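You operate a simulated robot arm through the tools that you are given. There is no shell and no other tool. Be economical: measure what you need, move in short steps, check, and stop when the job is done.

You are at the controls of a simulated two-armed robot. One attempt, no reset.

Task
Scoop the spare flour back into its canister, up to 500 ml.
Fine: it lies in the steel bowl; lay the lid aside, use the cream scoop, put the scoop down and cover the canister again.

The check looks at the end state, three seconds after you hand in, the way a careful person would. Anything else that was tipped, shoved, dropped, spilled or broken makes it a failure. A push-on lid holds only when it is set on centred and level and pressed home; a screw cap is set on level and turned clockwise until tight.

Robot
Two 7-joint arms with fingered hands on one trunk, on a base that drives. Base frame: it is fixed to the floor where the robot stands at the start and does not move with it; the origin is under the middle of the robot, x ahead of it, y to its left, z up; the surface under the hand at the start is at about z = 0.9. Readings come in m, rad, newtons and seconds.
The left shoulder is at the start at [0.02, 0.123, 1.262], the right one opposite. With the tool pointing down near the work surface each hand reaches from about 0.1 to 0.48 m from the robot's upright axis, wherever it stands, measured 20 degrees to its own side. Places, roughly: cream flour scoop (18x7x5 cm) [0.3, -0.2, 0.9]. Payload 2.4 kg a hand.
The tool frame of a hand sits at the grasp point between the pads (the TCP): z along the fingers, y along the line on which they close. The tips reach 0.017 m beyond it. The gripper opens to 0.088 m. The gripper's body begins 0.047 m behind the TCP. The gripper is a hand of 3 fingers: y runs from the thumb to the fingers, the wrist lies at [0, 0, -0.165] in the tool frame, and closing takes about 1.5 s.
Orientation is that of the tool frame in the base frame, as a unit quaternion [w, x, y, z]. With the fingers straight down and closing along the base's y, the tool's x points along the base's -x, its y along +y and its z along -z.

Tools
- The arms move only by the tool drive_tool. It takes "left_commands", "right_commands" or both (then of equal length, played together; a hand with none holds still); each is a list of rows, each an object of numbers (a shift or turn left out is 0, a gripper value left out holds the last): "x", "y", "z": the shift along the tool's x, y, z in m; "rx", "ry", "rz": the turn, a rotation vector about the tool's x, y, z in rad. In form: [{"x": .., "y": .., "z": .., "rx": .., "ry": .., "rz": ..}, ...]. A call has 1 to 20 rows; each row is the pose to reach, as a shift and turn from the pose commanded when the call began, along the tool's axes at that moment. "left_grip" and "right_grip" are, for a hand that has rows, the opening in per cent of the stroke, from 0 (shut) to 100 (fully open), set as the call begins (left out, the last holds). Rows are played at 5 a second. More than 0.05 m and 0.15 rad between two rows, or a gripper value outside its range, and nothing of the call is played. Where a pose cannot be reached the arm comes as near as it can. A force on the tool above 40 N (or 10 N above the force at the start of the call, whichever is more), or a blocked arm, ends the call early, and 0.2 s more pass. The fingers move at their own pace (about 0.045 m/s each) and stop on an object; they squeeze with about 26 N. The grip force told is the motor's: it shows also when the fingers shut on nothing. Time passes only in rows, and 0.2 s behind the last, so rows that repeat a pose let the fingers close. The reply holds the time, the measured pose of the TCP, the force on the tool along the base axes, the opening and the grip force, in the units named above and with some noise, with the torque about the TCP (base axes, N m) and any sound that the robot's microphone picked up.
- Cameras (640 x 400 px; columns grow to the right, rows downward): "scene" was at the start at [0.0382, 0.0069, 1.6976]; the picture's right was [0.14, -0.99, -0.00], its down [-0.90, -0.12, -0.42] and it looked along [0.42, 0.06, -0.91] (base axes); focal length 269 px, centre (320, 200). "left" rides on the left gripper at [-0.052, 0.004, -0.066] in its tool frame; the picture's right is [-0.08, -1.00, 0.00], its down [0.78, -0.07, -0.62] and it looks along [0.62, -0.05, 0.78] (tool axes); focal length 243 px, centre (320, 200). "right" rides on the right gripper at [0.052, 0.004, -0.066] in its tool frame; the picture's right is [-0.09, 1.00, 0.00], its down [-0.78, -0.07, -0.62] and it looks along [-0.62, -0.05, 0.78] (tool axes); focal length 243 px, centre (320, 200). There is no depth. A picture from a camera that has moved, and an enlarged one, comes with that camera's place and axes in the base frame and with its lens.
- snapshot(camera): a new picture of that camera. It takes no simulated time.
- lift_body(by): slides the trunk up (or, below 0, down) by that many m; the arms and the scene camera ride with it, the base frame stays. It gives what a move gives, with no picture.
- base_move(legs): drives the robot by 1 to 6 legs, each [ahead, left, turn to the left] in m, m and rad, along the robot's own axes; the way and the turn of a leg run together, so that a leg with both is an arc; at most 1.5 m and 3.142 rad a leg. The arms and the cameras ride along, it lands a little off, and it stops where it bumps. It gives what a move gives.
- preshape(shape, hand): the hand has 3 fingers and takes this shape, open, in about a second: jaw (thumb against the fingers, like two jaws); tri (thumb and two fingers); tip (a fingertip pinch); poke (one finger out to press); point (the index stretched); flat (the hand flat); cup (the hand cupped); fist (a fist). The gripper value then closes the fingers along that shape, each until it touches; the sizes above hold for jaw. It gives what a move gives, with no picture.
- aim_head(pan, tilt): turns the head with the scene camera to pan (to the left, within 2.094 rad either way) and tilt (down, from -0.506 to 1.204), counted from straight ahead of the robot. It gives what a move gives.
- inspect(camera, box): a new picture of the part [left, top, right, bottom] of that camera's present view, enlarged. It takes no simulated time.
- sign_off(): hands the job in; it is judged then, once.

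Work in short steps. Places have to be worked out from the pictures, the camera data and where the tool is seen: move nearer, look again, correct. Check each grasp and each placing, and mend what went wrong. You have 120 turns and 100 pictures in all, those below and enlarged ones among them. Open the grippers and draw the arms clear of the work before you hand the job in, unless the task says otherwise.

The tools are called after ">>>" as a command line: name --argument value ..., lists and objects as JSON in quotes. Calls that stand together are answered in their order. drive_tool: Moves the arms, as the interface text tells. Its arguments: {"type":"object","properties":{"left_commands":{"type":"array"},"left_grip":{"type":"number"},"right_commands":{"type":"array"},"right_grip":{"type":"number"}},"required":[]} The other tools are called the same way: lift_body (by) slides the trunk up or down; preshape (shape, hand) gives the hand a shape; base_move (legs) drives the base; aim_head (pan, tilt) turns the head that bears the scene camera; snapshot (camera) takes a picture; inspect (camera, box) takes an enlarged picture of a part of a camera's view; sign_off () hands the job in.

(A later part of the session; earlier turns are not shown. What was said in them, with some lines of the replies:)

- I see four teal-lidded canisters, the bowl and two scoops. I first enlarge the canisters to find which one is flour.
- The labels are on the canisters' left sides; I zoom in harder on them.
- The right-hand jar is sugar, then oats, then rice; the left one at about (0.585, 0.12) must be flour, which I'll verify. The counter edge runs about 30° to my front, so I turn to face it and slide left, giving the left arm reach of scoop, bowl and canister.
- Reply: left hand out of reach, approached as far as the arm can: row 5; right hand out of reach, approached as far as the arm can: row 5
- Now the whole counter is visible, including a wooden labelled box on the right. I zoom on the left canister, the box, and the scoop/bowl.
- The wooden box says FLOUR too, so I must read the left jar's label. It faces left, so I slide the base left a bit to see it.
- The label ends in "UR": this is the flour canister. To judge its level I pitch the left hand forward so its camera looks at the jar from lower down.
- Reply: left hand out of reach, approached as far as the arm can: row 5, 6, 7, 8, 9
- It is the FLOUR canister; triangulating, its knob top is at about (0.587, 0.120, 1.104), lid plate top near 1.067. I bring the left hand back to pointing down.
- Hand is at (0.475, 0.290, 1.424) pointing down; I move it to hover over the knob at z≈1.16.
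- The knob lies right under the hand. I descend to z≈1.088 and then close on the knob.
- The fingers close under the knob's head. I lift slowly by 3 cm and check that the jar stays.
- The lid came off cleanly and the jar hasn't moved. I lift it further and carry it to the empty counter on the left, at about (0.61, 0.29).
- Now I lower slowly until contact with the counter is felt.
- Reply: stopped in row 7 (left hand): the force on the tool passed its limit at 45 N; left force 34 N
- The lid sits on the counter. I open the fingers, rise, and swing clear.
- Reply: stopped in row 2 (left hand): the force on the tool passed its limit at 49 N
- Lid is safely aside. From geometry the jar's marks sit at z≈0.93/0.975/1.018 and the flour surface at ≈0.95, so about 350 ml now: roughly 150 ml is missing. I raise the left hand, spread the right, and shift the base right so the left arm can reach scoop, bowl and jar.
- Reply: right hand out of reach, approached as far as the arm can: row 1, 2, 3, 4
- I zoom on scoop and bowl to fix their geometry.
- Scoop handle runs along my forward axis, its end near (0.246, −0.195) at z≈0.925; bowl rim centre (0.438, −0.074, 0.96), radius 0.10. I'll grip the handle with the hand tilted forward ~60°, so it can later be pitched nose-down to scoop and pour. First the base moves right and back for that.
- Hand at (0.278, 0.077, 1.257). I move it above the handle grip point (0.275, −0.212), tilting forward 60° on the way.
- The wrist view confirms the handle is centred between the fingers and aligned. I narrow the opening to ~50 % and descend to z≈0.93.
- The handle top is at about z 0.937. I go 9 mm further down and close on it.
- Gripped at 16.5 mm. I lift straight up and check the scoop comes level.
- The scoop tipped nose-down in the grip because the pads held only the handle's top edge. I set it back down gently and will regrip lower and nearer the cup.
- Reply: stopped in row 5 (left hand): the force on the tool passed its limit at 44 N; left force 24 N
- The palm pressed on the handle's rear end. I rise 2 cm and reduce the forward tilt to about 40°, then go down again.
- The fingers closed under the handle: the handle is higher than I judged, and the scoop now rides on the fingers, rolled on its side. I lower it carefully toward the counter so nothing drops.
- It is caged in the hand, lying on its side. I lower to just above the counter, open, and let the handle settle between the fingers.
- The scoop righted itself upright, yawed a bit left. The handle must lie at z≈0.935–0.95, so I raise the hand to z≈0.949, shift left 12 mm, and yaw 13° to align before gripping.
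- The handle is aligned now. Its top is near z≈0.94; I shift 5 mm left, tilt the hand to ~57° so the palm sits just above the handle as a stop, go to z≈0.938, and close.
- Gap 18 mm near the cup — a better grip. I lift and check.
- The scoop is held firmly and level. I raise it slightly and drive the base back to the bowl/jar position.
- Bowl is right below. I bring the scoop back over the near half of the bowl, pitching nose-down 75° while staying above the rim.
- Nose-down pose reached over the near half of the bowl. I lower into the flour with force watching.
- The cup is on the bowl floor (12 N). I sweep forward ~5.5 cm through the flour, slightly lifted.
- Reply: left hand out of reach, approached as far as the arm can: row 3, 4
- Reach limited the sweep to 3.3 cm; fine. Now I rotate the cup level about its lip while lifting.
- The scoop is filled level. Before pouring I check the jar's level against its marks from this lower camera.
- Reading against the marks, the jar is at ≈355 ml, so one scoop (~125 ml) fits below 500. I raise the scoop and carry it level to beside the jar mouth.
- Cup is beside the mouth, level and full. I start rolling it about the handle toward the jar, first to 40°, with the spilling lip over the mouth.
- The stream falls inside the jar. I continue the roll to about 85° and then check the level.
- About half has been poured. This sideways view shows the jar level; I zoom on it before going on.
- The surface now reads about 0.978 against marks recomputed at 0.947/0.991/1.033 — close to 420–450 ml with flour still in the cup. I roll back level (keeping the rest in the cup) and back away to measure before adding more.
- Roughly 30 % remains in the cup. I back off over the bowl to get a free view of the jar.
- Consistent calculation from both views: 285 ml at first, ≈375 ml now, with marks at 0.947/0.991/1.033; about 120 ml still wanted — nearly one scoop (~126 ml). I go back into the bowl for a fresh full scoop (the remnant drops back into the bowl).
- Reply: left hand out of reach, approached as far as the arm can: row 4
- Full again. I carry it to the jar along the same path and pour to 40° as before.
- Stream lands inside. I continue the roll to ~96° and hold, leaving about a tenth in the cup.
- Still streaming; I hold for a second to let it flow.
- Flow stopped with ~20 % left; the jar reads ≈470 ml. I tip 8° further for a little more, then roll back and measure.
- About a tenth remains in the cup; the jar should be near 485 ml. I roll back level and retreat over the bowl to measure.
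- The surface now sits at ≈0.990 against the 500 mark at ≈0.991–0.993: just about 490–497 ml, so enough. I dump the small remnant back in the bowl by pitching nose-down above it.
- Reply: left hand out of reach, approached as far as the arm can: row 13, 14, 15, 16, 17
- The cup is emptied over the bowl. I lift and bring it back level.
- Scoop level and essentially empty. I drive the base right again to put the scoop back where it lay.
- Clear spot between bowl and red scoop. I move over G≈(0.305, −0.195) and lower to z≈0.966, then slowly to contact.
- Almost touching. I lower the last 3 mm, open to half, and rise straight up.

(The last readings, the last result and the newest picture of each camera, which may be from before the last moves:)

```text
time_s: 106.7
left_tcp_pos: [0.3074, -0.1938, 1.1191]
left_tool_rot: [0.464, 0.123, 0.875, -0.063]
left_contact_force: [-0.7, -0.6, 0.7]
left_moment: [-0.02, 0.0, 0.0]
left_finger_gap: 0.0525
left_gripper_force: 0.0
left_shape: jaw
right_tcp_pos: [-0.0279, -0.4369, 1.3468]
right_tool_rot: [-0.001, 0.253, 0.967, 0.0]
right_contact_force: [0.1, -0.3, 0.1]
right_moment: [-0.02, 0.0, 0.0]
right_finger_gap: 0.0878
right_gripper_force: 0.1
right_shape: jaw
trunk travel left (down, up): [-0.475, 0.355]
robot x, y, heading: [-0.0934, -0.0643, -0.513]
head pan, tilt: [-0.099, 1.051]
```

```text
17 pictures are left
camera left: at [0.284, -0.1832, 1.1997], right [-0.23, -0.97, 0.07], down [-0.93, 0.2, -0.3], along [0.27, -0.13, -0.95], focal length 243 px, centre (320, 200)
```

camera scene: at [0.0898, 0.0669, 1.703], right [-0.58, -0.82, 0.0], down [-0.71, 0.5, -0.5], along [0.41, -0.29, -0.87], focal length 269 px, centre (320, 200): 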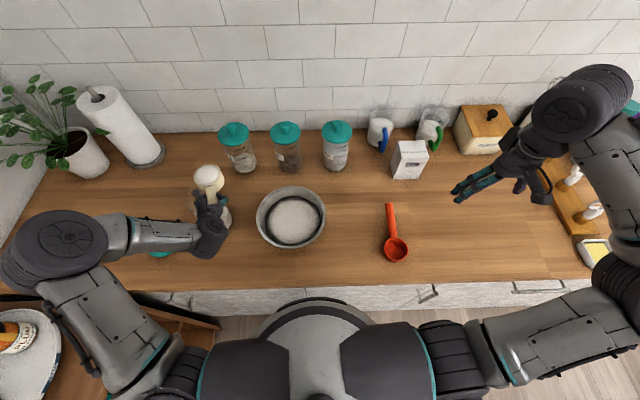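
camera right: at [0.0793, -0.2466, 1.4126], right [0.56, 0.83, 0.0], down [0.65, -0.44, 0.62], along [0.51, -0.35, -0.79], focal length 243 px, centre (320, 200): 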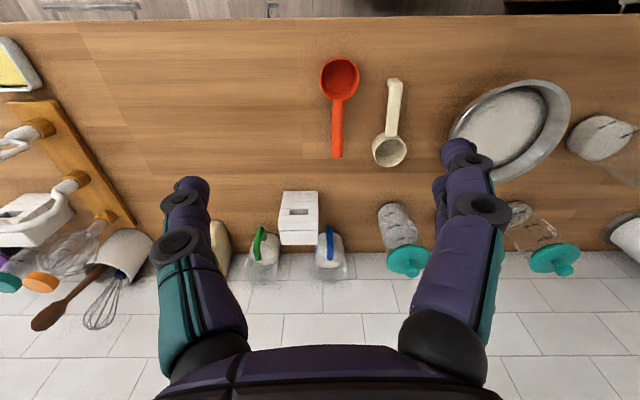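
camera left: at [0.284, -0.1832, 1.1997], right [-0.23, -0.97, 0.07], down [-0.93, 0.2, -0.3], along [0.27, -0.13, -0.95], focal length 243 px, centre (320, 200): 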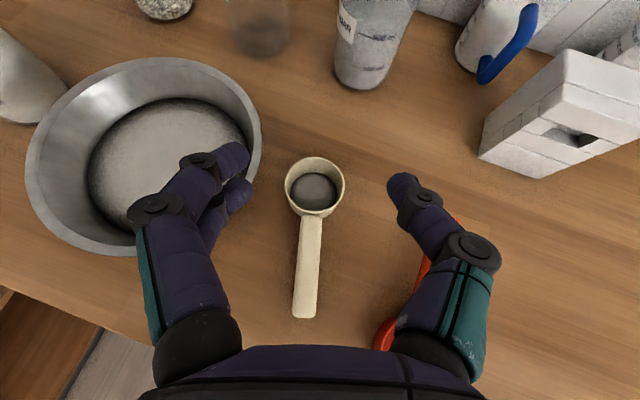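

Scoop is set down upright. I raise the hand, return it to vertical, and drive back left to the lid position.

>>> drive_tool --left_commands '[{"x": -0.016, "z": -0.0105, "ry": 0.139}, {"x": -0.031, "z": -0.021, "ry": 0.278}, {"x": -0.047, "z": -0.032, "ry": 0.417}, {"x": -0.062, "z": -0.043, "ry": 0.556}, {"x": -0.078, "z": -0.053, "ry": 0.695}, {"x": -0.093, "z": -0.063, "ry": 0.834}, {"x": -0.107, "z": -0.0735, "ry": 0.966}]' --left_grip 100

>>> base_move --legs '[[0.05, 0.36, 0]]'

>>> aim_head --pan 0.1 --tilt 0.95

>>> snapshot --camera "scene"

>>> snapshot --camera "left"

```text
time_s: 108.3
left_tcp_pos: [0.3048, -0.1949, 1.2483]
left_tool_rot: [0.003, 0.139, 0.99, 0.0]
left_contact_force: [0.3, 0.3, 0.3]
left_moment: [-0.01, -0.02, 0.0]
left_finger_gap: 0.0878
left_gripper_force: 0.1
left_shape: jaw
right_tcp_pos: [-0.027, -0.4382, 1.3466]
right_tool_rot: [-0.001, 0.253, 0.967, 0.0]
right_contact_force: [0.2, -0.1, -0.1]
right_moment: [0.0, 0.03, 0.0]
right_finger_gap: 0.088
right_gripper_force: 0.1
right_shape: jaw
trunk travel left (down, up): [-0.475, 0.355]
robot x, y, heading: [-0.0996, -0.0687, -0.514]
head pan, tilt: [-0.099, 1.051]
```

```text
time_s: 110.7
left_tcp_pos: [0.5279, 0.1017, 1.25]
left_tool_rot: [0.004, 0.134, 0.991, 0.0]
left_contact_force: [0.1, 0.8, -0.5]
left_moment: [-0.01, -0.02, 0.01]
left_finger_gap: 0.0877
left_gripper_force: 0.0
left_shape: jaw
right_tcp_pos: [0.1965, -0.1414, 1.3471]
right_tool_rot: [-0.001, 0.251, 0.968, 0.0]
right_contact_force: [0.1, -0.2, -0.5]
right_moment: [-0.05, 0.0, 0.02]
right_finger_gap: 0.0878
right_gripper_force: 0.0
right_shape: jaw
trunk travel left (down, up): [-0.475, 0.355]
robot x, y, heading: [0.1249, 0.23, -0.507]
head pan, tilt: [-0.099, 1.051]
```

```text
time_s: 111.4
left_tcp_pos: [0.527, 0.101, 1.2499]
left_tool_rot: [0.004, 0.135, 0.991, 0.001]
left_contact_force: [-0.3, 0.9, -0.1]
left_moment: [0.04, 0.01, 0.01]
left_finger_gap: 0.0879
left_gripper_force: 0.2
left_shape: jaw
right_tcp_pos: [0.1941, -0.1417, 1.3463]
right_tool_rot: [-0.001, 0.25, 0.968, 0.001]
right_contact_force: [-0.3, -0.4, 0.2]
right_moment: [0.0, -0.01, -0.01]
right_finger_gap: 0.0878
right_gripper_force: 0.0
right_shape: jaw
trunk travel left (down, up): [-0.475, 0.355]
robot x, y, heading: [0.1279, 0.2301, -0.512]
head pan, tilt: [0.099, 0.949]
```

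```text
16 pictures are left
camera scene: at [0.1742, 0.2096, 1.71], right [-0.4, -0.92, 0.0], down [-0.75, 0.32, -0.58], along [0.53, -0.23, -0.81], focal length 269 px, centre (320, 200)
```

scene: 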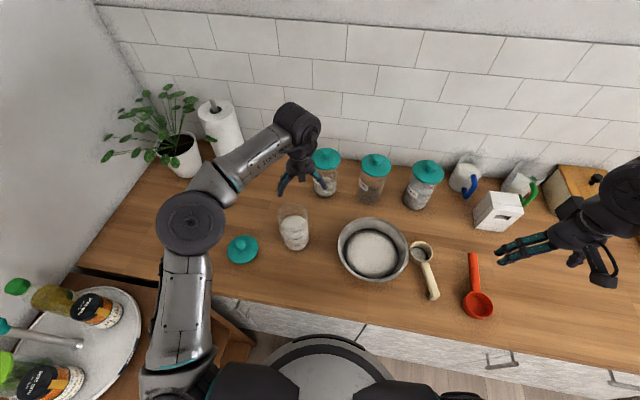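

```text
15 pictures are left
camera left: at [0.5782, 0.0919, 1.315], right [-0.18, -0.98, 0.0], down [-0.78, 0.14, 0.61], along [-0.6, 0.12, -0.79], focal length 243 px, centre (320, 200)
```

left: 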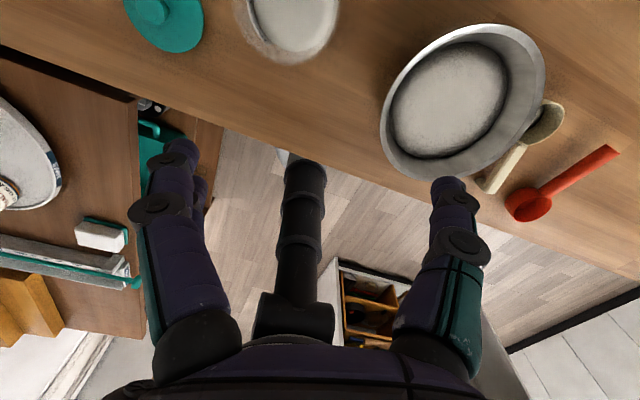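

Everything stands well. I zoom on lid and jar for exact positions.

>>> inspect --camera "scene" --box '[215, 195, 315, 275]'

```text
5.00 times, centred on (265, 235) of scene
camera zoom: at [0.1742, 0.2096, 1.71], right [-0.4, -0.92, 0.0], down [-0.75, 0.32, -0.58], along [0.53, -0.23, -0.81], focal length 1344 px, centre (595, 25)
```

zoom: 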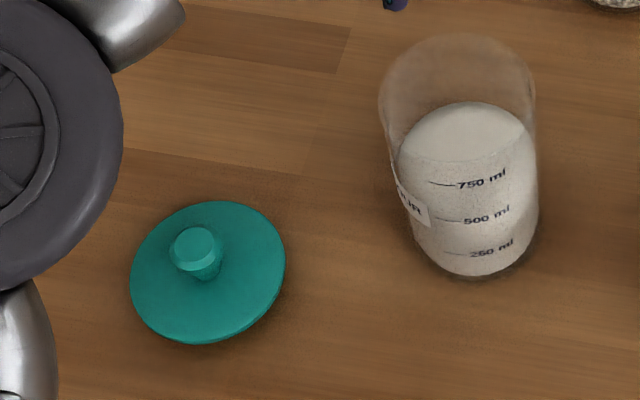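

Jar ≈480–495 ml. Lid centre is at ≈(0.617, 0.292). I move above it at z 1.25, then lower to z≈0.98.

>>> drive_tool --left_commands '[{"x": -0.007, "y": 0.04}, {"x": -0.014, "y": 0.083}, {"x": -0.021, "y": 0.125}, {"x": -0.028, "y": 0.167}, {"x": -0.0355, "y": 0.208}, {"x": -0.0355, "y": 0.208, "z": 0.045}, {"x": -0.0355, "y": 0.208, "z": 0.09}, {"x": -0.0355, "y": 0.208, "z": 0.135}, {"x": -0.0355, "y": 0.208, "z": 0.18}, {"x": -0.0355, "y": 0.208, "z": 0.225}, {"x": -0.0355, "y": 0.208, "z": 0.265}, {"x": -0.0355, "y": 0.208, "z": 0.265}]'

>>> snapshot --camera "left"

```text
time_s: 114.0
left_tcp_pos: [0.6198, 0.2953, 0.9818]
left_tool_rot: [0.004, 0.135, 0.991, 0.001]
left_contact_force: [0.5, 0.6, -0.3]
left_moment: [0.05, 0.03, -0.01]
left_finger_gap: 0.0877
left_gripper_force: 0.1
left_shape: jaw
right_tcp_pos: [0.1952, -0.1413, 1.3476]
right_tool_rot: [-0.001, 0.25, 0.968, 0.001]
right_contact_force: [-0.5, -0.7, 0.8]
right_moment: [-0.01, 0.03, -0.02]
right_finger_gap: 0.0879
right_gripper_force: 0.0
right_shape: jaw
trunk travel left (down, up): [-0.475, 0.355]
robot x, y, heading: [0.1283, 0.2316, -0.51]
head pan, tilt: [0.099, 0.949]
```

```text
13 pictures are left
camera left: at [0.6704, 0.285, 1.0477], right [-0.18, -0.98, 0.0], down [-0.78, 0.14, 0.61], along [-0.6, 0.11, -0.79], focal length 243 px, centre (320, 200)
```

left: 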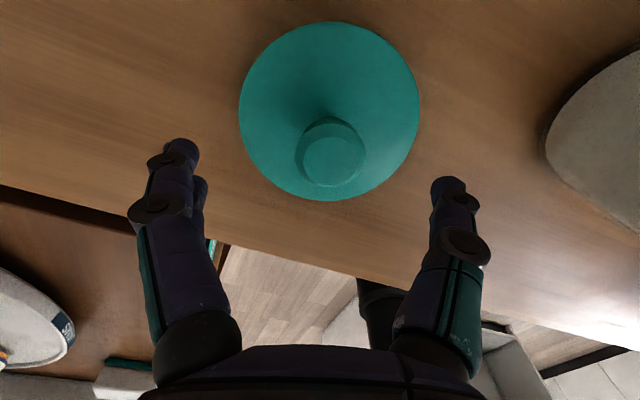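

Knob is nearly centred; I shift 5 mm, go down to z≈0.938 and close.

>>> drive_tool --left_commands '[{"x": 0.002, "y": -0.005}, {"x": 0.002, "y": -0.005, "z": 0.02}, {"x": 0.002, "y": -0.005, "z": 0.035}, {"x": 0.002, "y": -0.005, "z": 0.044}, {"x": 0.002, "y": -0.005, "z": 0.044}]'

>>> drive_tool --left_commands '[{"z": 0}, {"z": 0}, {"z": 0}, {"z": 0}, {"z": 0}, {"z": 0}, {"z": 0}, {"z": 0}]' --left_grip 0

>>> drive_tool --left_commands '[{"z": -0.01}, {"z": -0.03}, {"z": -0.07}, {"z": -0.11}, {"z": -0.15}, {"z": -0.19}, {"z": -0.22}]'

>>> snapshot --camera "left"

```text
time_s: 115.2
left_tcp_pos: [0.6162, 0.2898, 0.94]
left_tool_rot: [0.004, 0.135, 0.991, 0.001]
left_contact_force: [0.6, 0.1, 0.3]
left_moment: [0.0, 0.02, 0.01]
left_finger_gap: 0.0877
left_gripper_force: 0.1
left_shape: jaw
right_tcp_pos: [0.1957, -0.1415, 1.348]
right_tool_rot: [-0.001, 0.25, 0.968, 0.001]
right_contact_force: [-0.1, 0.1, -0.3]
right_moment: [0.02, 0.0, 0.0]
right_finger_gap: 0.088
right_gripper_force: 0.0
right_shape: jaw
trunk travel left (down, up): [-0.475, 0.355]
robot x, y, heading: [0.1283, 0.2306, -0.508]
head pan, tilt: [0.099, 0.949]
```

```text
time_s: 117.0
left_tcp_pos: [0.6164, 0.2879, 0.9401]
left_tool_rot: [0.005, 0.134, 0.991, 0.0]
left_contact_force: [0.3, 0.7, 2.9]
left_moment: [0.19, -0.04, -0.01]
left_finger_gap: 0.0109
left_gripper_force: 25.9
left_shape: jaw
right_tcp_pos: [0.1957, -0.1409, 1.3468]
right_tool_rot: [-0.001, 0.251, 0.968, 0.0]
right_contact_force: [-1.3, 0.3, 0.0]
right_moment: [-0.04, 0.01, 0.03]
right_finger_gap: 0.0878
right_gripper_force: 0.1
right_shape: jaw
trunk travel left (down, up): [-0.475, 0.355]
robot x, y, heading: [0.1282, 0.2315, -0.505]
head pan, tilt: [0.099, 0.949]
```

```text
time_s: 118.6
left_tcp_pos: [0.6157, 0.2903, 1.164]
left_tool_rot: [0.004, 0.134, 0.991, 0.0]
left_contact_force: [0.4, 0.0, 0.1]
left_moment: [0.03, -0.03, -0.03]
left_finger_gap: 0.0107
left_gripper_force: 25.5
left_shape: jaw
right_tcp_pos: [0.1951, -0.1421, 1.3471]
right_tool_rot: [-0.001, 0.251, 0.968, 0.0]
right_contact_force: [0.2, 0.9, -0.1]
right_moment: [-0.02, 0.03, -0.01]
right_finger_gap: 0.0876
right_gripper_force: 0.0
right_shape: jaw
trunk travel left (down, up): [-0.475, 0.355]
robot x, y, heading: [0.1283, 0.232, -0.506]
head pan, tilt: [0.099, 0.949]
```

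```text
12 pictures are left
camera left: at [0.6673, 0.2799, 1.2291], right [-0.18, -0.98, 0.0], down [-0.78, 0.14, 0.62], along [-0.6, 0.12, -0.79], focal length 243 px, centre (320, 200)
```

left: 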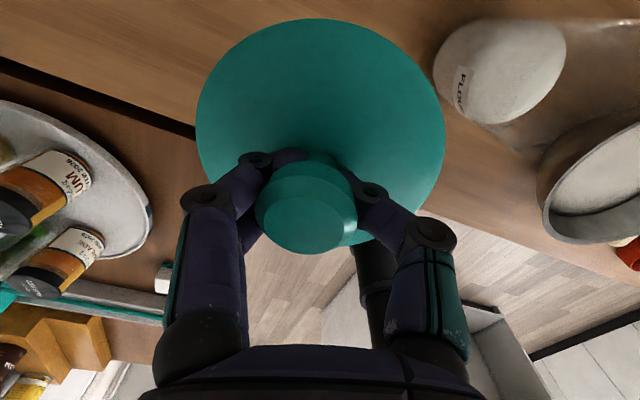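

The lid is held as before. I carry it back over the jar at constant height, then lower to a hover just above the rim to check centring.

>>> drive_tool --left_commands '[{"x": -0.003, "y": -0.03}, {"x": -0.006, "y": -0.06}, {"x": -0.0095, "y": -0.09}, {"x": -0.0125, "y": -0.12}, {"x": -0.0155, "y": -0.15}, {"x": -0.0181, "y": -0.1723}, {"x": -0.0181, "y": -0.1723, "z": 0.02}, {"x": -0.0181, "y": -0.1723, "z": 0.042}, {"x": -0.0181, "y": -0.1723, "z": 0.042}]'

>>> inspect --camera "scene" --box '[255, 180, 335, 260]'

>>> snapshot --camera "left"

```text
time_s: 120.6
left_tcp_pos: [0.5859, 0.1179, 1.1177]
left_tool_rot: [0.003, 0.134, 0.991, 0.001]
left_contact_force: [0.5, -0.2, -1.3]
left_moment: [-0.03, 0.02, 0.01]
left_finger_gap: 0.0105
left_gripper_force: 26.1
left_shape: jaw
right_tcp_pos: [0.1958, -0.1422, 1.3466]
right_tool_rot: [-0.001, 0.251, 0.968, 0.001]
right_contact_force: [0.0, 0.9, -0.5]
right_moment: [-0.03, 0.02, -0.02]
right_finger_gap: 0.0881
right_gripper_force: 0.1
right_shape: jaw
trunk travel left (down, up): [-0.475, 0.355]
robot x, y, heading: [0.126, 0.2302, -0.511]
head pan, tilt: [0.099, 0.949]
```

```text
5.00 times, centred on (295, 220) of scene
camera zoom: at [0.1745, 0.21, 1.71], right [-0.4, -0.92, 0.0], down [-0.75, 0.32, -0.58], along [0.53, -0.23, -0.81], focal length 1344 px, centre (445, 100)
```

zoom: 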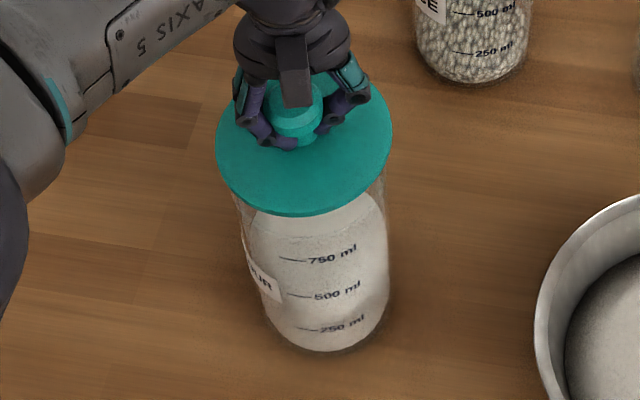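

```text
10 pictures are left
camera left: at [0.6367, 0.1077, 1.1842], right [-0.18, -0.98, 0.0], down [-0.78, 0.14, 0.62], along [-0.6, 0.12, -0.79], focal length 243 px, centre (320, 200)
```

left: 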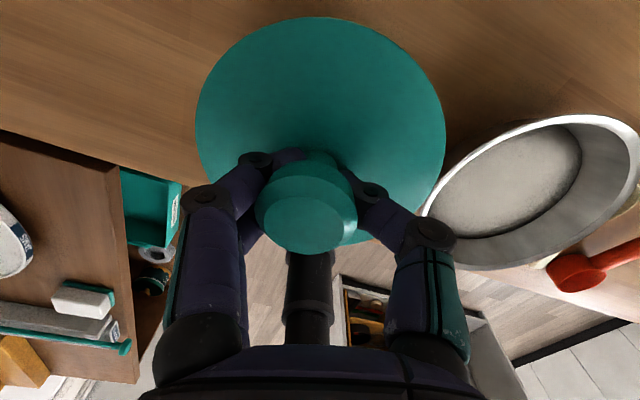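

By the same projection, rim centre is (0.584, 0.1186) and lid centre (0.582, 0.1184): centred within 2 mm. I nudge 1 mm forward and lower slowly until pressed.

>>> drive_tool --left_commands '[{"x": -0.0015, "z": 0.01}, {"x": -0.0015, "z": 0.016}, {"x": -0.0015, "z": 0.02}, {"x": -0.0015, "z": 0.023}, {"x": -0.0015, "z": 0.026}, {"x": -0.0015, "z": 0.029}, {"x": -0.0015, "z": 0.032}]'

>>> inspect --camera "scene" --box '[255, 180, 335, 260]'

```text
time_s: 122.2
left_tcp_pos: [0.586, 0.1186, 1.0917]
left_tool_rot: [0.008, 0.135, 0.991, 0.0]
left_contact_force: [-1.3, -0.2, 40.6]
left_moment: [0.14, -0.27, -0.02]
left_finger_gap: 0.0139
left_gripper_force: 26.0
left_shape: jaw
right_tcp_pos: [0.191, -0.1407, 1.3483]
right_tool_rot: [0.0, 0.251, 0.968, 0.0]
right_contact_force: [0.5, 0.0, -0.4]
right_moment: [-0.02, 0.02, 0.01]
right_finger_gap: 0.088
right_gripper_force: 0.2
right_shape: jaw
trunk travel left (down, up): [-0.475, 0.355]
robot x, y, heading: [0.1263, 0.2333, -0.51]
head pan, tilt: [0.099, 0.949]
```

```text
5.00 times, centred on (295, 220) of scene
camera zoom: at [0.1697, 0.2111, 1.7106], right [-0.4, -0.92, 0.0], down [-0.74, 0.32, -0.58], along [0.54, -0.23, -0.81], focal length 1344 px, centre (445, 100)
```

zoom: 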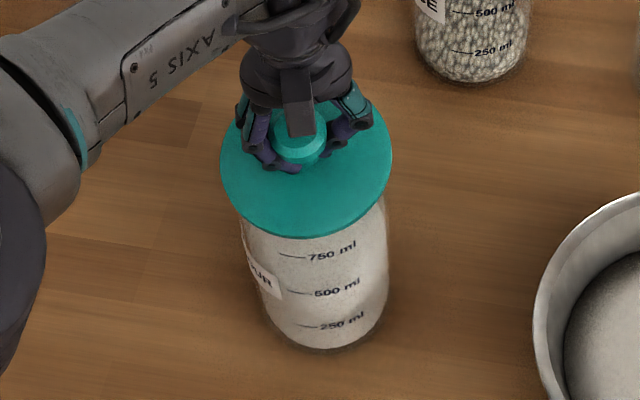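

Lid is on, pressed with 40 N. I release, rise, close the fingers and press the knob from above to make sure it is home.

>>> drive_tool --left_commands '[{"z": -0.003}, {"z": -0.003}, {"z": -0.003}, {"z": -0.003}, {"z": -0.003}]' --left_grip 100

>>> drive_tool --left_commands '[{"z": -0.03}, {"z": -0.055}, {"z": -0.055}]'

>>> drive_tool --left_commands '[{"z": 0}, {"z": 0}, {"z": 0}, {"z": 0}, {"z": 0}, {"z": 0}, {"z": 0}]' --left_grip 0

>>> snapshot --camera "left"

```text
time_s: 123.4
left_tcp_pos: [0.5886, 0.1174, 1.0885]
left_tool_rot: [0.004, 0.135, 0.991, 0.001]
left_contact_force: [-0.6, 0.6, 0.1]
left_moment: [-0.01, 0.03, 0.03]
left_finger_gap: 0.0879
left_gripper_force: 0.0
left_shape: jaw
right_tcp_pos: [0.1953, -0.1419, 1.3467]
right_tool_rot: [-0.001, 0.251, 0.968, 0.0]
right_contact_force: [0.6, 0.0, -0.7]
right_moment: [0.0, -0.02, 0.02]
right_finger_gap: 0.088
right_gripper_force: 0.1
right_shape: jaw
trunk travel left (down, up): [-0.475, 0.355]
robot x, y, heading: [0.1274, 0.2291, -0.508]
head pan, tilt: [0.099, 0.949]
```

```text
time_s: 124.2
left_tcp_pos: [0.588, 0.1183, 1.1445]
left_tool_rot: [0.004, 0.135, 0.991, 0.0]
left_contact_force: [0.0, 0.5, -1.0]
left_moment: [-0.01, -0.01, 0.01]
left_finger_gap: 0.0883
left_gripper_force: 0.1
left_shape: jaw
right_tcp_pos: [0.1955, -0.1425, 1.3463]
right_tool_rot: [-0.001, 0.251, 0.968, 0.0]
right_contact_force: [0.7, -0.6, -0.9]
right_moment: [-0.03, 0.0, 0.0]
right_finger_gap: 0.0876
right_gripper_force: 0.1
right_shape: jaw
trunk travel left (down, up): [-0.475, 0.355]
robot x, y, heading: [0.1256, 0.2299, -0.505]
head pan, tilt: [0.099, 0.949]
```

```text
time_s: 125.8
left_tcp_pos: [0.5874, 0.1187, 1.1448]
left_tool_rot: [0.004, 0.135, 0.991, 0.0]
left_contact_force: [0.7, -0.1, 0.2]
left_moment: [0.0, 0.02, 0.02]
left_finger_gap: 0.0
left_gripper_force: 26.1
left_shape: jaw
right_tcp_pos: [0.1957, -0.1418, 1.348]
right_tool_rot: [0.0, 0.25, 0.968, 0.0]
right_contact_force: [-0.3, 0.5, 0.0]
right_moment: [-0.05, 0.02, -0.03]
right_finger_gap: 0.0881
right_gripper_force: 0.2
right_shape: jaw
trunk travel left (down, up): [-0.475, 0.355]
robot x, y, heading: [0.1287, 0.2321, -0.505]
head pan, tilt: [0.099, 0.949]
```

```text
8 pictures are left
camera left: at [0.6384, 0.1085, 1.2101], right [-0.18, -0.98, 0.0], down [-0.78, 0.14, 0.61], along [-0.6, 0.12, -0.79], focal length 243 px, centre (320, 200)
```

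left: 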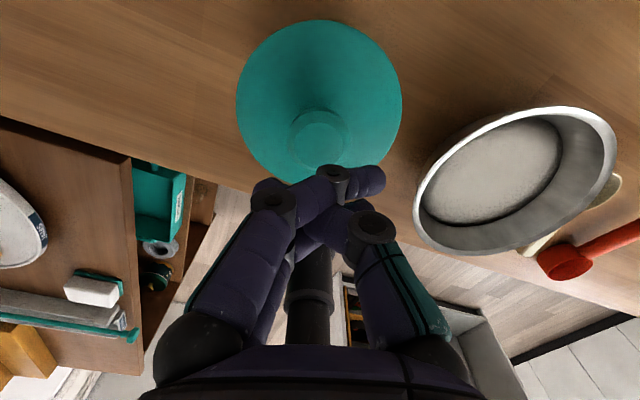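

The fingertips are above the knob, about 6 mm short; I shift forward and press down until force stops it.

>>> drive_tool --left_commands '[{"x": -0.006}, {"x": -0.006, "z": 0.012}, {"x": -0.006, "z": 0.018}, {"x": -0.006, "z": 0.022}, {"x": -0.006, "z": 0.026}, {"x": -0.006, "z": 0.029}, {"x": -0.006, "z": 0.032}, {"x": -0.006, "z": 0.035}, {"x": -0.006, "z": 0.038}]'

```text
time_s: 127.8
left_tcp_pos: [0.594, 0.1151, 1.1067]
left_tool_rot: [0.004, 0.135, 0.991, 0.0]
left_contact_force: [-0.7, 0.2, 0.0]
left_moment: [-0.01, 0.06, -0.01]
left_finger_gap: 0.0
left_gripper_force: 26.0
left_shape: jaw
right_tcp_pos: [0.1948, -0.142, 1.3469]
right_tool_rot: [-0.001, 0.25, 0.968, 0.001]
right_contact_force: [0.2, 0.2, -1.1]
right_moment: [-0.01, 0.0, -0.01]
right_finger_gap: 0.0881
right_gripper_force: 0.2
right_shape: jaw
trunk travel left (down, up): [-0.475, 0.355]
robot x, y, heading: [0.128, 0.227, -0.514]
head pan, tilt: [0.099, 0.949]
```

No contact yet (crossed fingers are shorter). I keep pressing down slowly.

>>> drive_tool --left_commands '[{"z": 0.003}, {"z": 0.006}, {"z": 0.009}, {"z": 0.012}, {"z": 0.015}, {"z": 0.018}]'

>>> snapshot --camera "left"

```text
time_s: 128.9
left_tcp_pos: [0.5944, 0.1166, 1.0991]
left_tool_rot: [0.008, 0.133, 0.991, -0.003]
left_contact_force: [-1.2, 2.4, 20.9]
left_moment: [-0.08, 0.14, -0.05]
left_finger_gap: 0.0
left_gripper_force: 26.5
left_shape: jaw
right_tcp_pos: [0.1936, -0.1408, 1.3477]
right_tool_rot: [-0.001, 0.25, 0.968, 0.0]
right_contact_force: [-0.3, -0.6, 0.2]
right_moment: [-0.01, 0.01, 0.0]
right_finger_gap: 0.0879
right_gripper_force: 0.0
right_shape: jaw
trunk travel left (down, up): [-0.475, 0.355]
robot x, y, heading: [0.1327, 0.2346, -0.507]
head pan, tilt: [0.099, 0.949]
stopped in row 5 (left hand): the force on the tool passed its limit at 43 N (the readings are from after the stop); the commanded pose is now the measured one
```

```text
7 pictures are left
camera left: at [0.6441, 0.1071, 1.1656], right [-0.18, -0.98, 0.0], down [-0.78, 0.15, 0.61], along [-0.6, 0.11, -0.79], focal length 243 px, centre (320, 200)
```

left: 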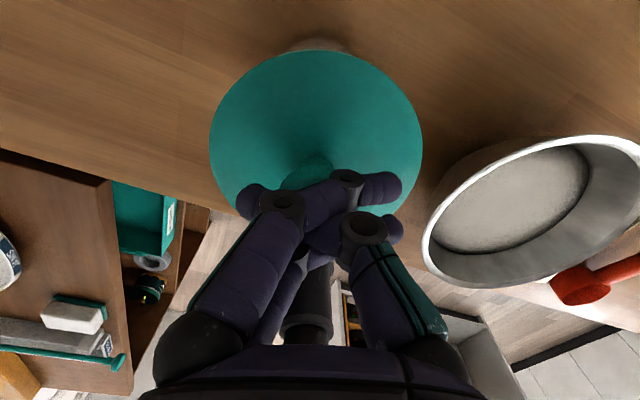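

Stopped at 43 N on the knob. I withdraw and inspect the lid's seating.

>>> drive_tool --left_commands '[{"z": -0.03}, {"z": -0.07}, {"x": 0.01, "y": 0.03, "z": -0.11}, {"x": 0.02, "y": 0.07, "z": -0.14}, {"x": 0.04, "y": 0.11, "z": -0.15}]'

>>> inspect --camera "scene" --box '[255, 180, 335, 260]'

```text
refused: row 3 steps farther than a row can; nothing moved
```

```text
5.00 times, centred on (295, 220) of scene
camera zoom: at [0.1726, 0.2104, 1.7101], right [-0.4, -0.92, 0.0], down [-0.75, 0.32, -0.58], along [0.54, -0.23, -0.81], focal length 1344 px, centre (445, 100)
```

zoom: 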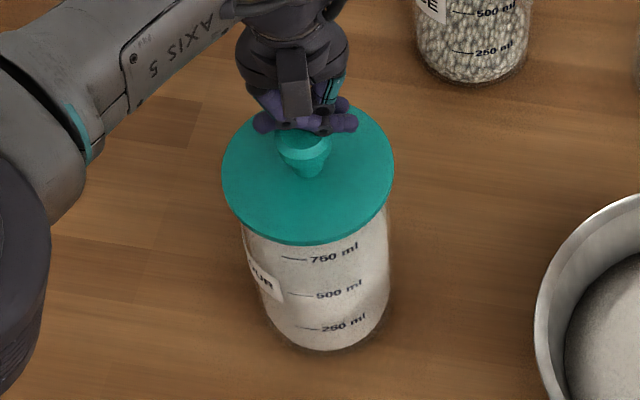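

The lid went ~4 mm further and its edge-to-750-mark gap now equals the original. One more press, 7 mm nearer the knob's middle, for evenness.

>>> drive_tool --left_commands '[{"z": -0.01}, {"x": 0.007, "z": -0.01}, {"x": 0.007, "z": -0.003}, {"x": 0.007, "z": 0.001}, {"x": 0.007, "z": 0.004}, {"x": 0.007, "z": 0.007}, {"x": 0.007, "z": 0.01}, {"x": 0.007, "z": 0.013}]'

>>> drive_tool --left_commands '[{"z": -0.03}, {"z": -0.07}, {"z": -0.11}, {"x": 0.01, "y": 0.03, "z": -0.13}, {"x": 0.02, "y": 0.07, "z": -0.14}, {"x": 0.04, "y": 0.11, "z": -0.15}, {"x": 0.06, "y": 0.15, "z": -0.15}]'

>>> inspect --camera "scene" --box '[255, 180, 335, 260]'

```text
time_s: 130.1
left_tcp_pos: [0.5887, 0.1175, 1.1001]
left_tool_rot: [0.012, 0.132, 0.991, -0.005]
left_contact_force: [-1.0, 4.7, 24.2]
left_moment: [-0.17, 0.04, -0.02]
left_finger_gap: 0.0002
left_gripper_force: 26.3
left_shape: jaw
right_tcp_pos: [0.1939, -0.1416, 1.3477]
right_tool_rot: [-0.001, 0.25, 0.968, 0.001]
right_contact_force: [0.2, 0.5, -0.7]
right_moment: [-0.01, -0.03, 0.02]
right_finger_gap: 0.0876
right_gripper_force: 0.1
right_shape: jaw
trunk travel left (down, up): [-0.475, 0.355]
robot x, y, heading: [0.1278, 0.2275, -0.501]
head pan, tilt: [0.099, 0.949]
stopped in row 5 (left hand): the force on the tool passed its limit at 44 N (the readings are from after the stop); the commanded pose is now the measured one
```

```text
time_s: 131.7
left_tcp_pos: [0.5681, 0.2797, 1.2451]
left_tool_rot: [0.009, 0.132, 0.991, -0.004]
left_contact_force: [0.0, 0.6, -0.1]
left_moment: [0.02, 0.0, 0.0]
left_finger_gap: 0.0
left_gripper_force: 26.2
left_shape: jaw
right_tcp_pos: [0.1952, -0.1418, 1.3476]
right_tool_rot: [-0.001, 0.25, 0.968, -0.001]
right_contact_force: [-0.2, -0.7, 0.2]
right_moment: [0.0, -0.02, -0.05]
right_finger_gap: 0.088
right_gripper_force: 0.1
right_shape: jaw
trunk travel left (down, up): [-0.475, 0.355]
robot x, y, heading: [0.1265, 0.2313, -0.507]
head pan, tilt: [0.099, 0.949]
```

```text
5.00 times, centred on (295, 220) of scene
camera zoom: at [0.1744, 0.2112, 1.71], right [-0.4, -0.92, 0.0], down [-0.75, 0.32, -0.58], along [0.53, -0.23, -0.81], focal length 1344 px, centre (445, 100)
```

zoom: 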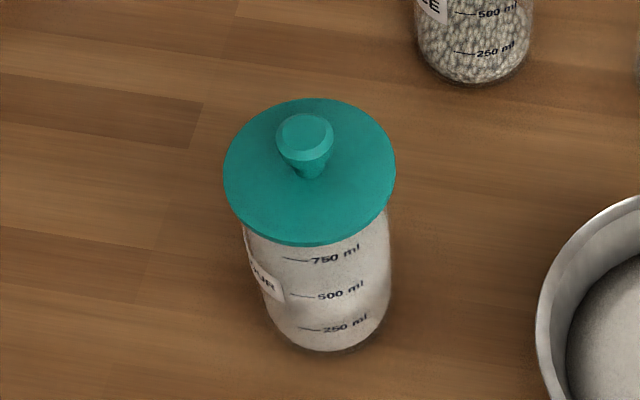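

The lid sits level, centred and at its original height (knob top ≈1.102). I open the hand, draw it back, and take a last overall look.

>>> drive_tool --left_commands '[{"x": 0.04, "z": -0.03}, {"x": 0.08, "z": -0.06}, {"x": 0.12, "z": -0.08}, {"x": 0.16, "z": -0.08}, {"x": 0.18, "z": -0.08}, {"x": 0.18, "z": -0.08}]' --left_grip 100

>>> snapshot --camera "scene"

>>> inspect --camera "scene" --box '[230, 180, 510, 340]'

```text
time_s: 133.1
left_tcp_pos: [0.396, 0.3286, 1.3213]
left_tool_rot: [0.01, 0.133, 0.991, -0.004]
left_contact_force: [-0.6, -1.0, -0.7]
left_moment: [0.01, 0.01, 0.02]
left_finger_gap: 0.088
left_gripper_force: 0.1
left_shape: jaw
right_tcp_pos: [0.1943, -0.1426, 1.347]
right_tool_rot: [0.0, 0.251, 0.968, 0.0]
right_contact_force: [-0.6, -0.2, -1.3]
right_moment: [0.0, 0.01, 0.01]
right_finger_gap: 0.0878
right_gripper_force: 0.0
right_shape: jaw
trunk travel left (down, up): [-0.475, 0.355]
robot x, y, heading: [0.1274, 0.2313, -0.508]
head pan, tilt: [0.099, 0.949]
```

```text
4 pictures are left
camera scene: at [0.1746, 0.2102, 1.71], right [-0.4, -0.92, 0.0], down [-0.75, 0.32, -0.58], along [0.53, -0.23, -0.81], focal length 269 px, centre (320, 200)
```

scene: 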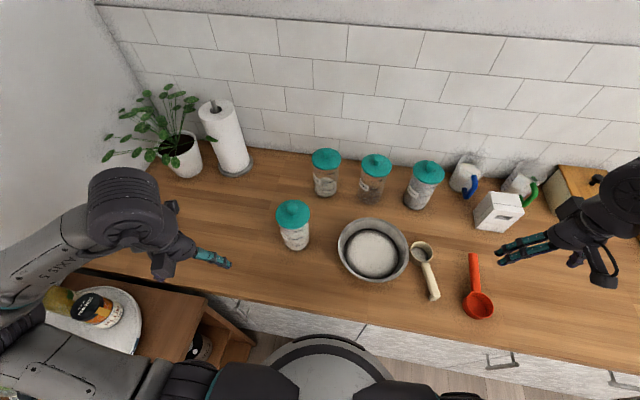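

```text
2.29 times, centred on (370, 260) of scene
camera zoom: at [0.1746, 0.2102, 1.71], right [-0.4, -0.92, 0.0], down [-0.75, 0.32, -0.58], along [0.53, -0.23, -0.81], focal length 614 px, centre (206, 63)
```

zoom: 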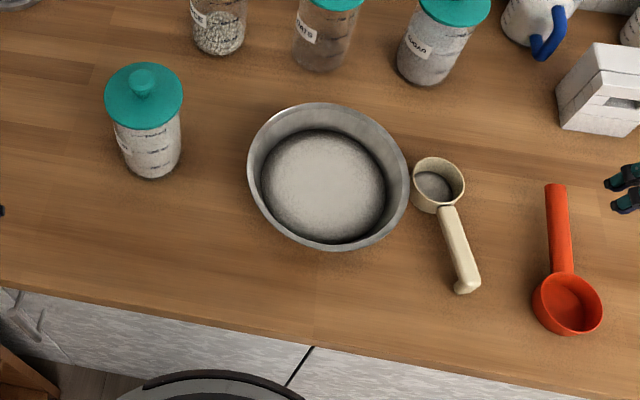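

All clean: lid on the flour canister, scoop upright on the counter, no spill, arms clear. I hand in.

>>> sign_off

```text
The job is handed in.
```

The flour canister is filled to roughly 480–495 ml, just under the 500 ml mark, and covered again. I judged the level from the camera views rather than measuring it.

- **Lid:** it is back on, centred and level. I pressed it down with about 40 N until it sat at its original height.
- **Scoop:** the cream scoop is standing upright on the counter near where it was, with a trace of flour left inside.
- **Rest of the flour:** what didn't fit under 500 ml is still in the steel bowl.
- **Surroundings:** the final pictures show no spilled flour and nothing else tipped or dropped. The bowl may have slid about 3 mm while I was scooping. Both hands are open and clear.
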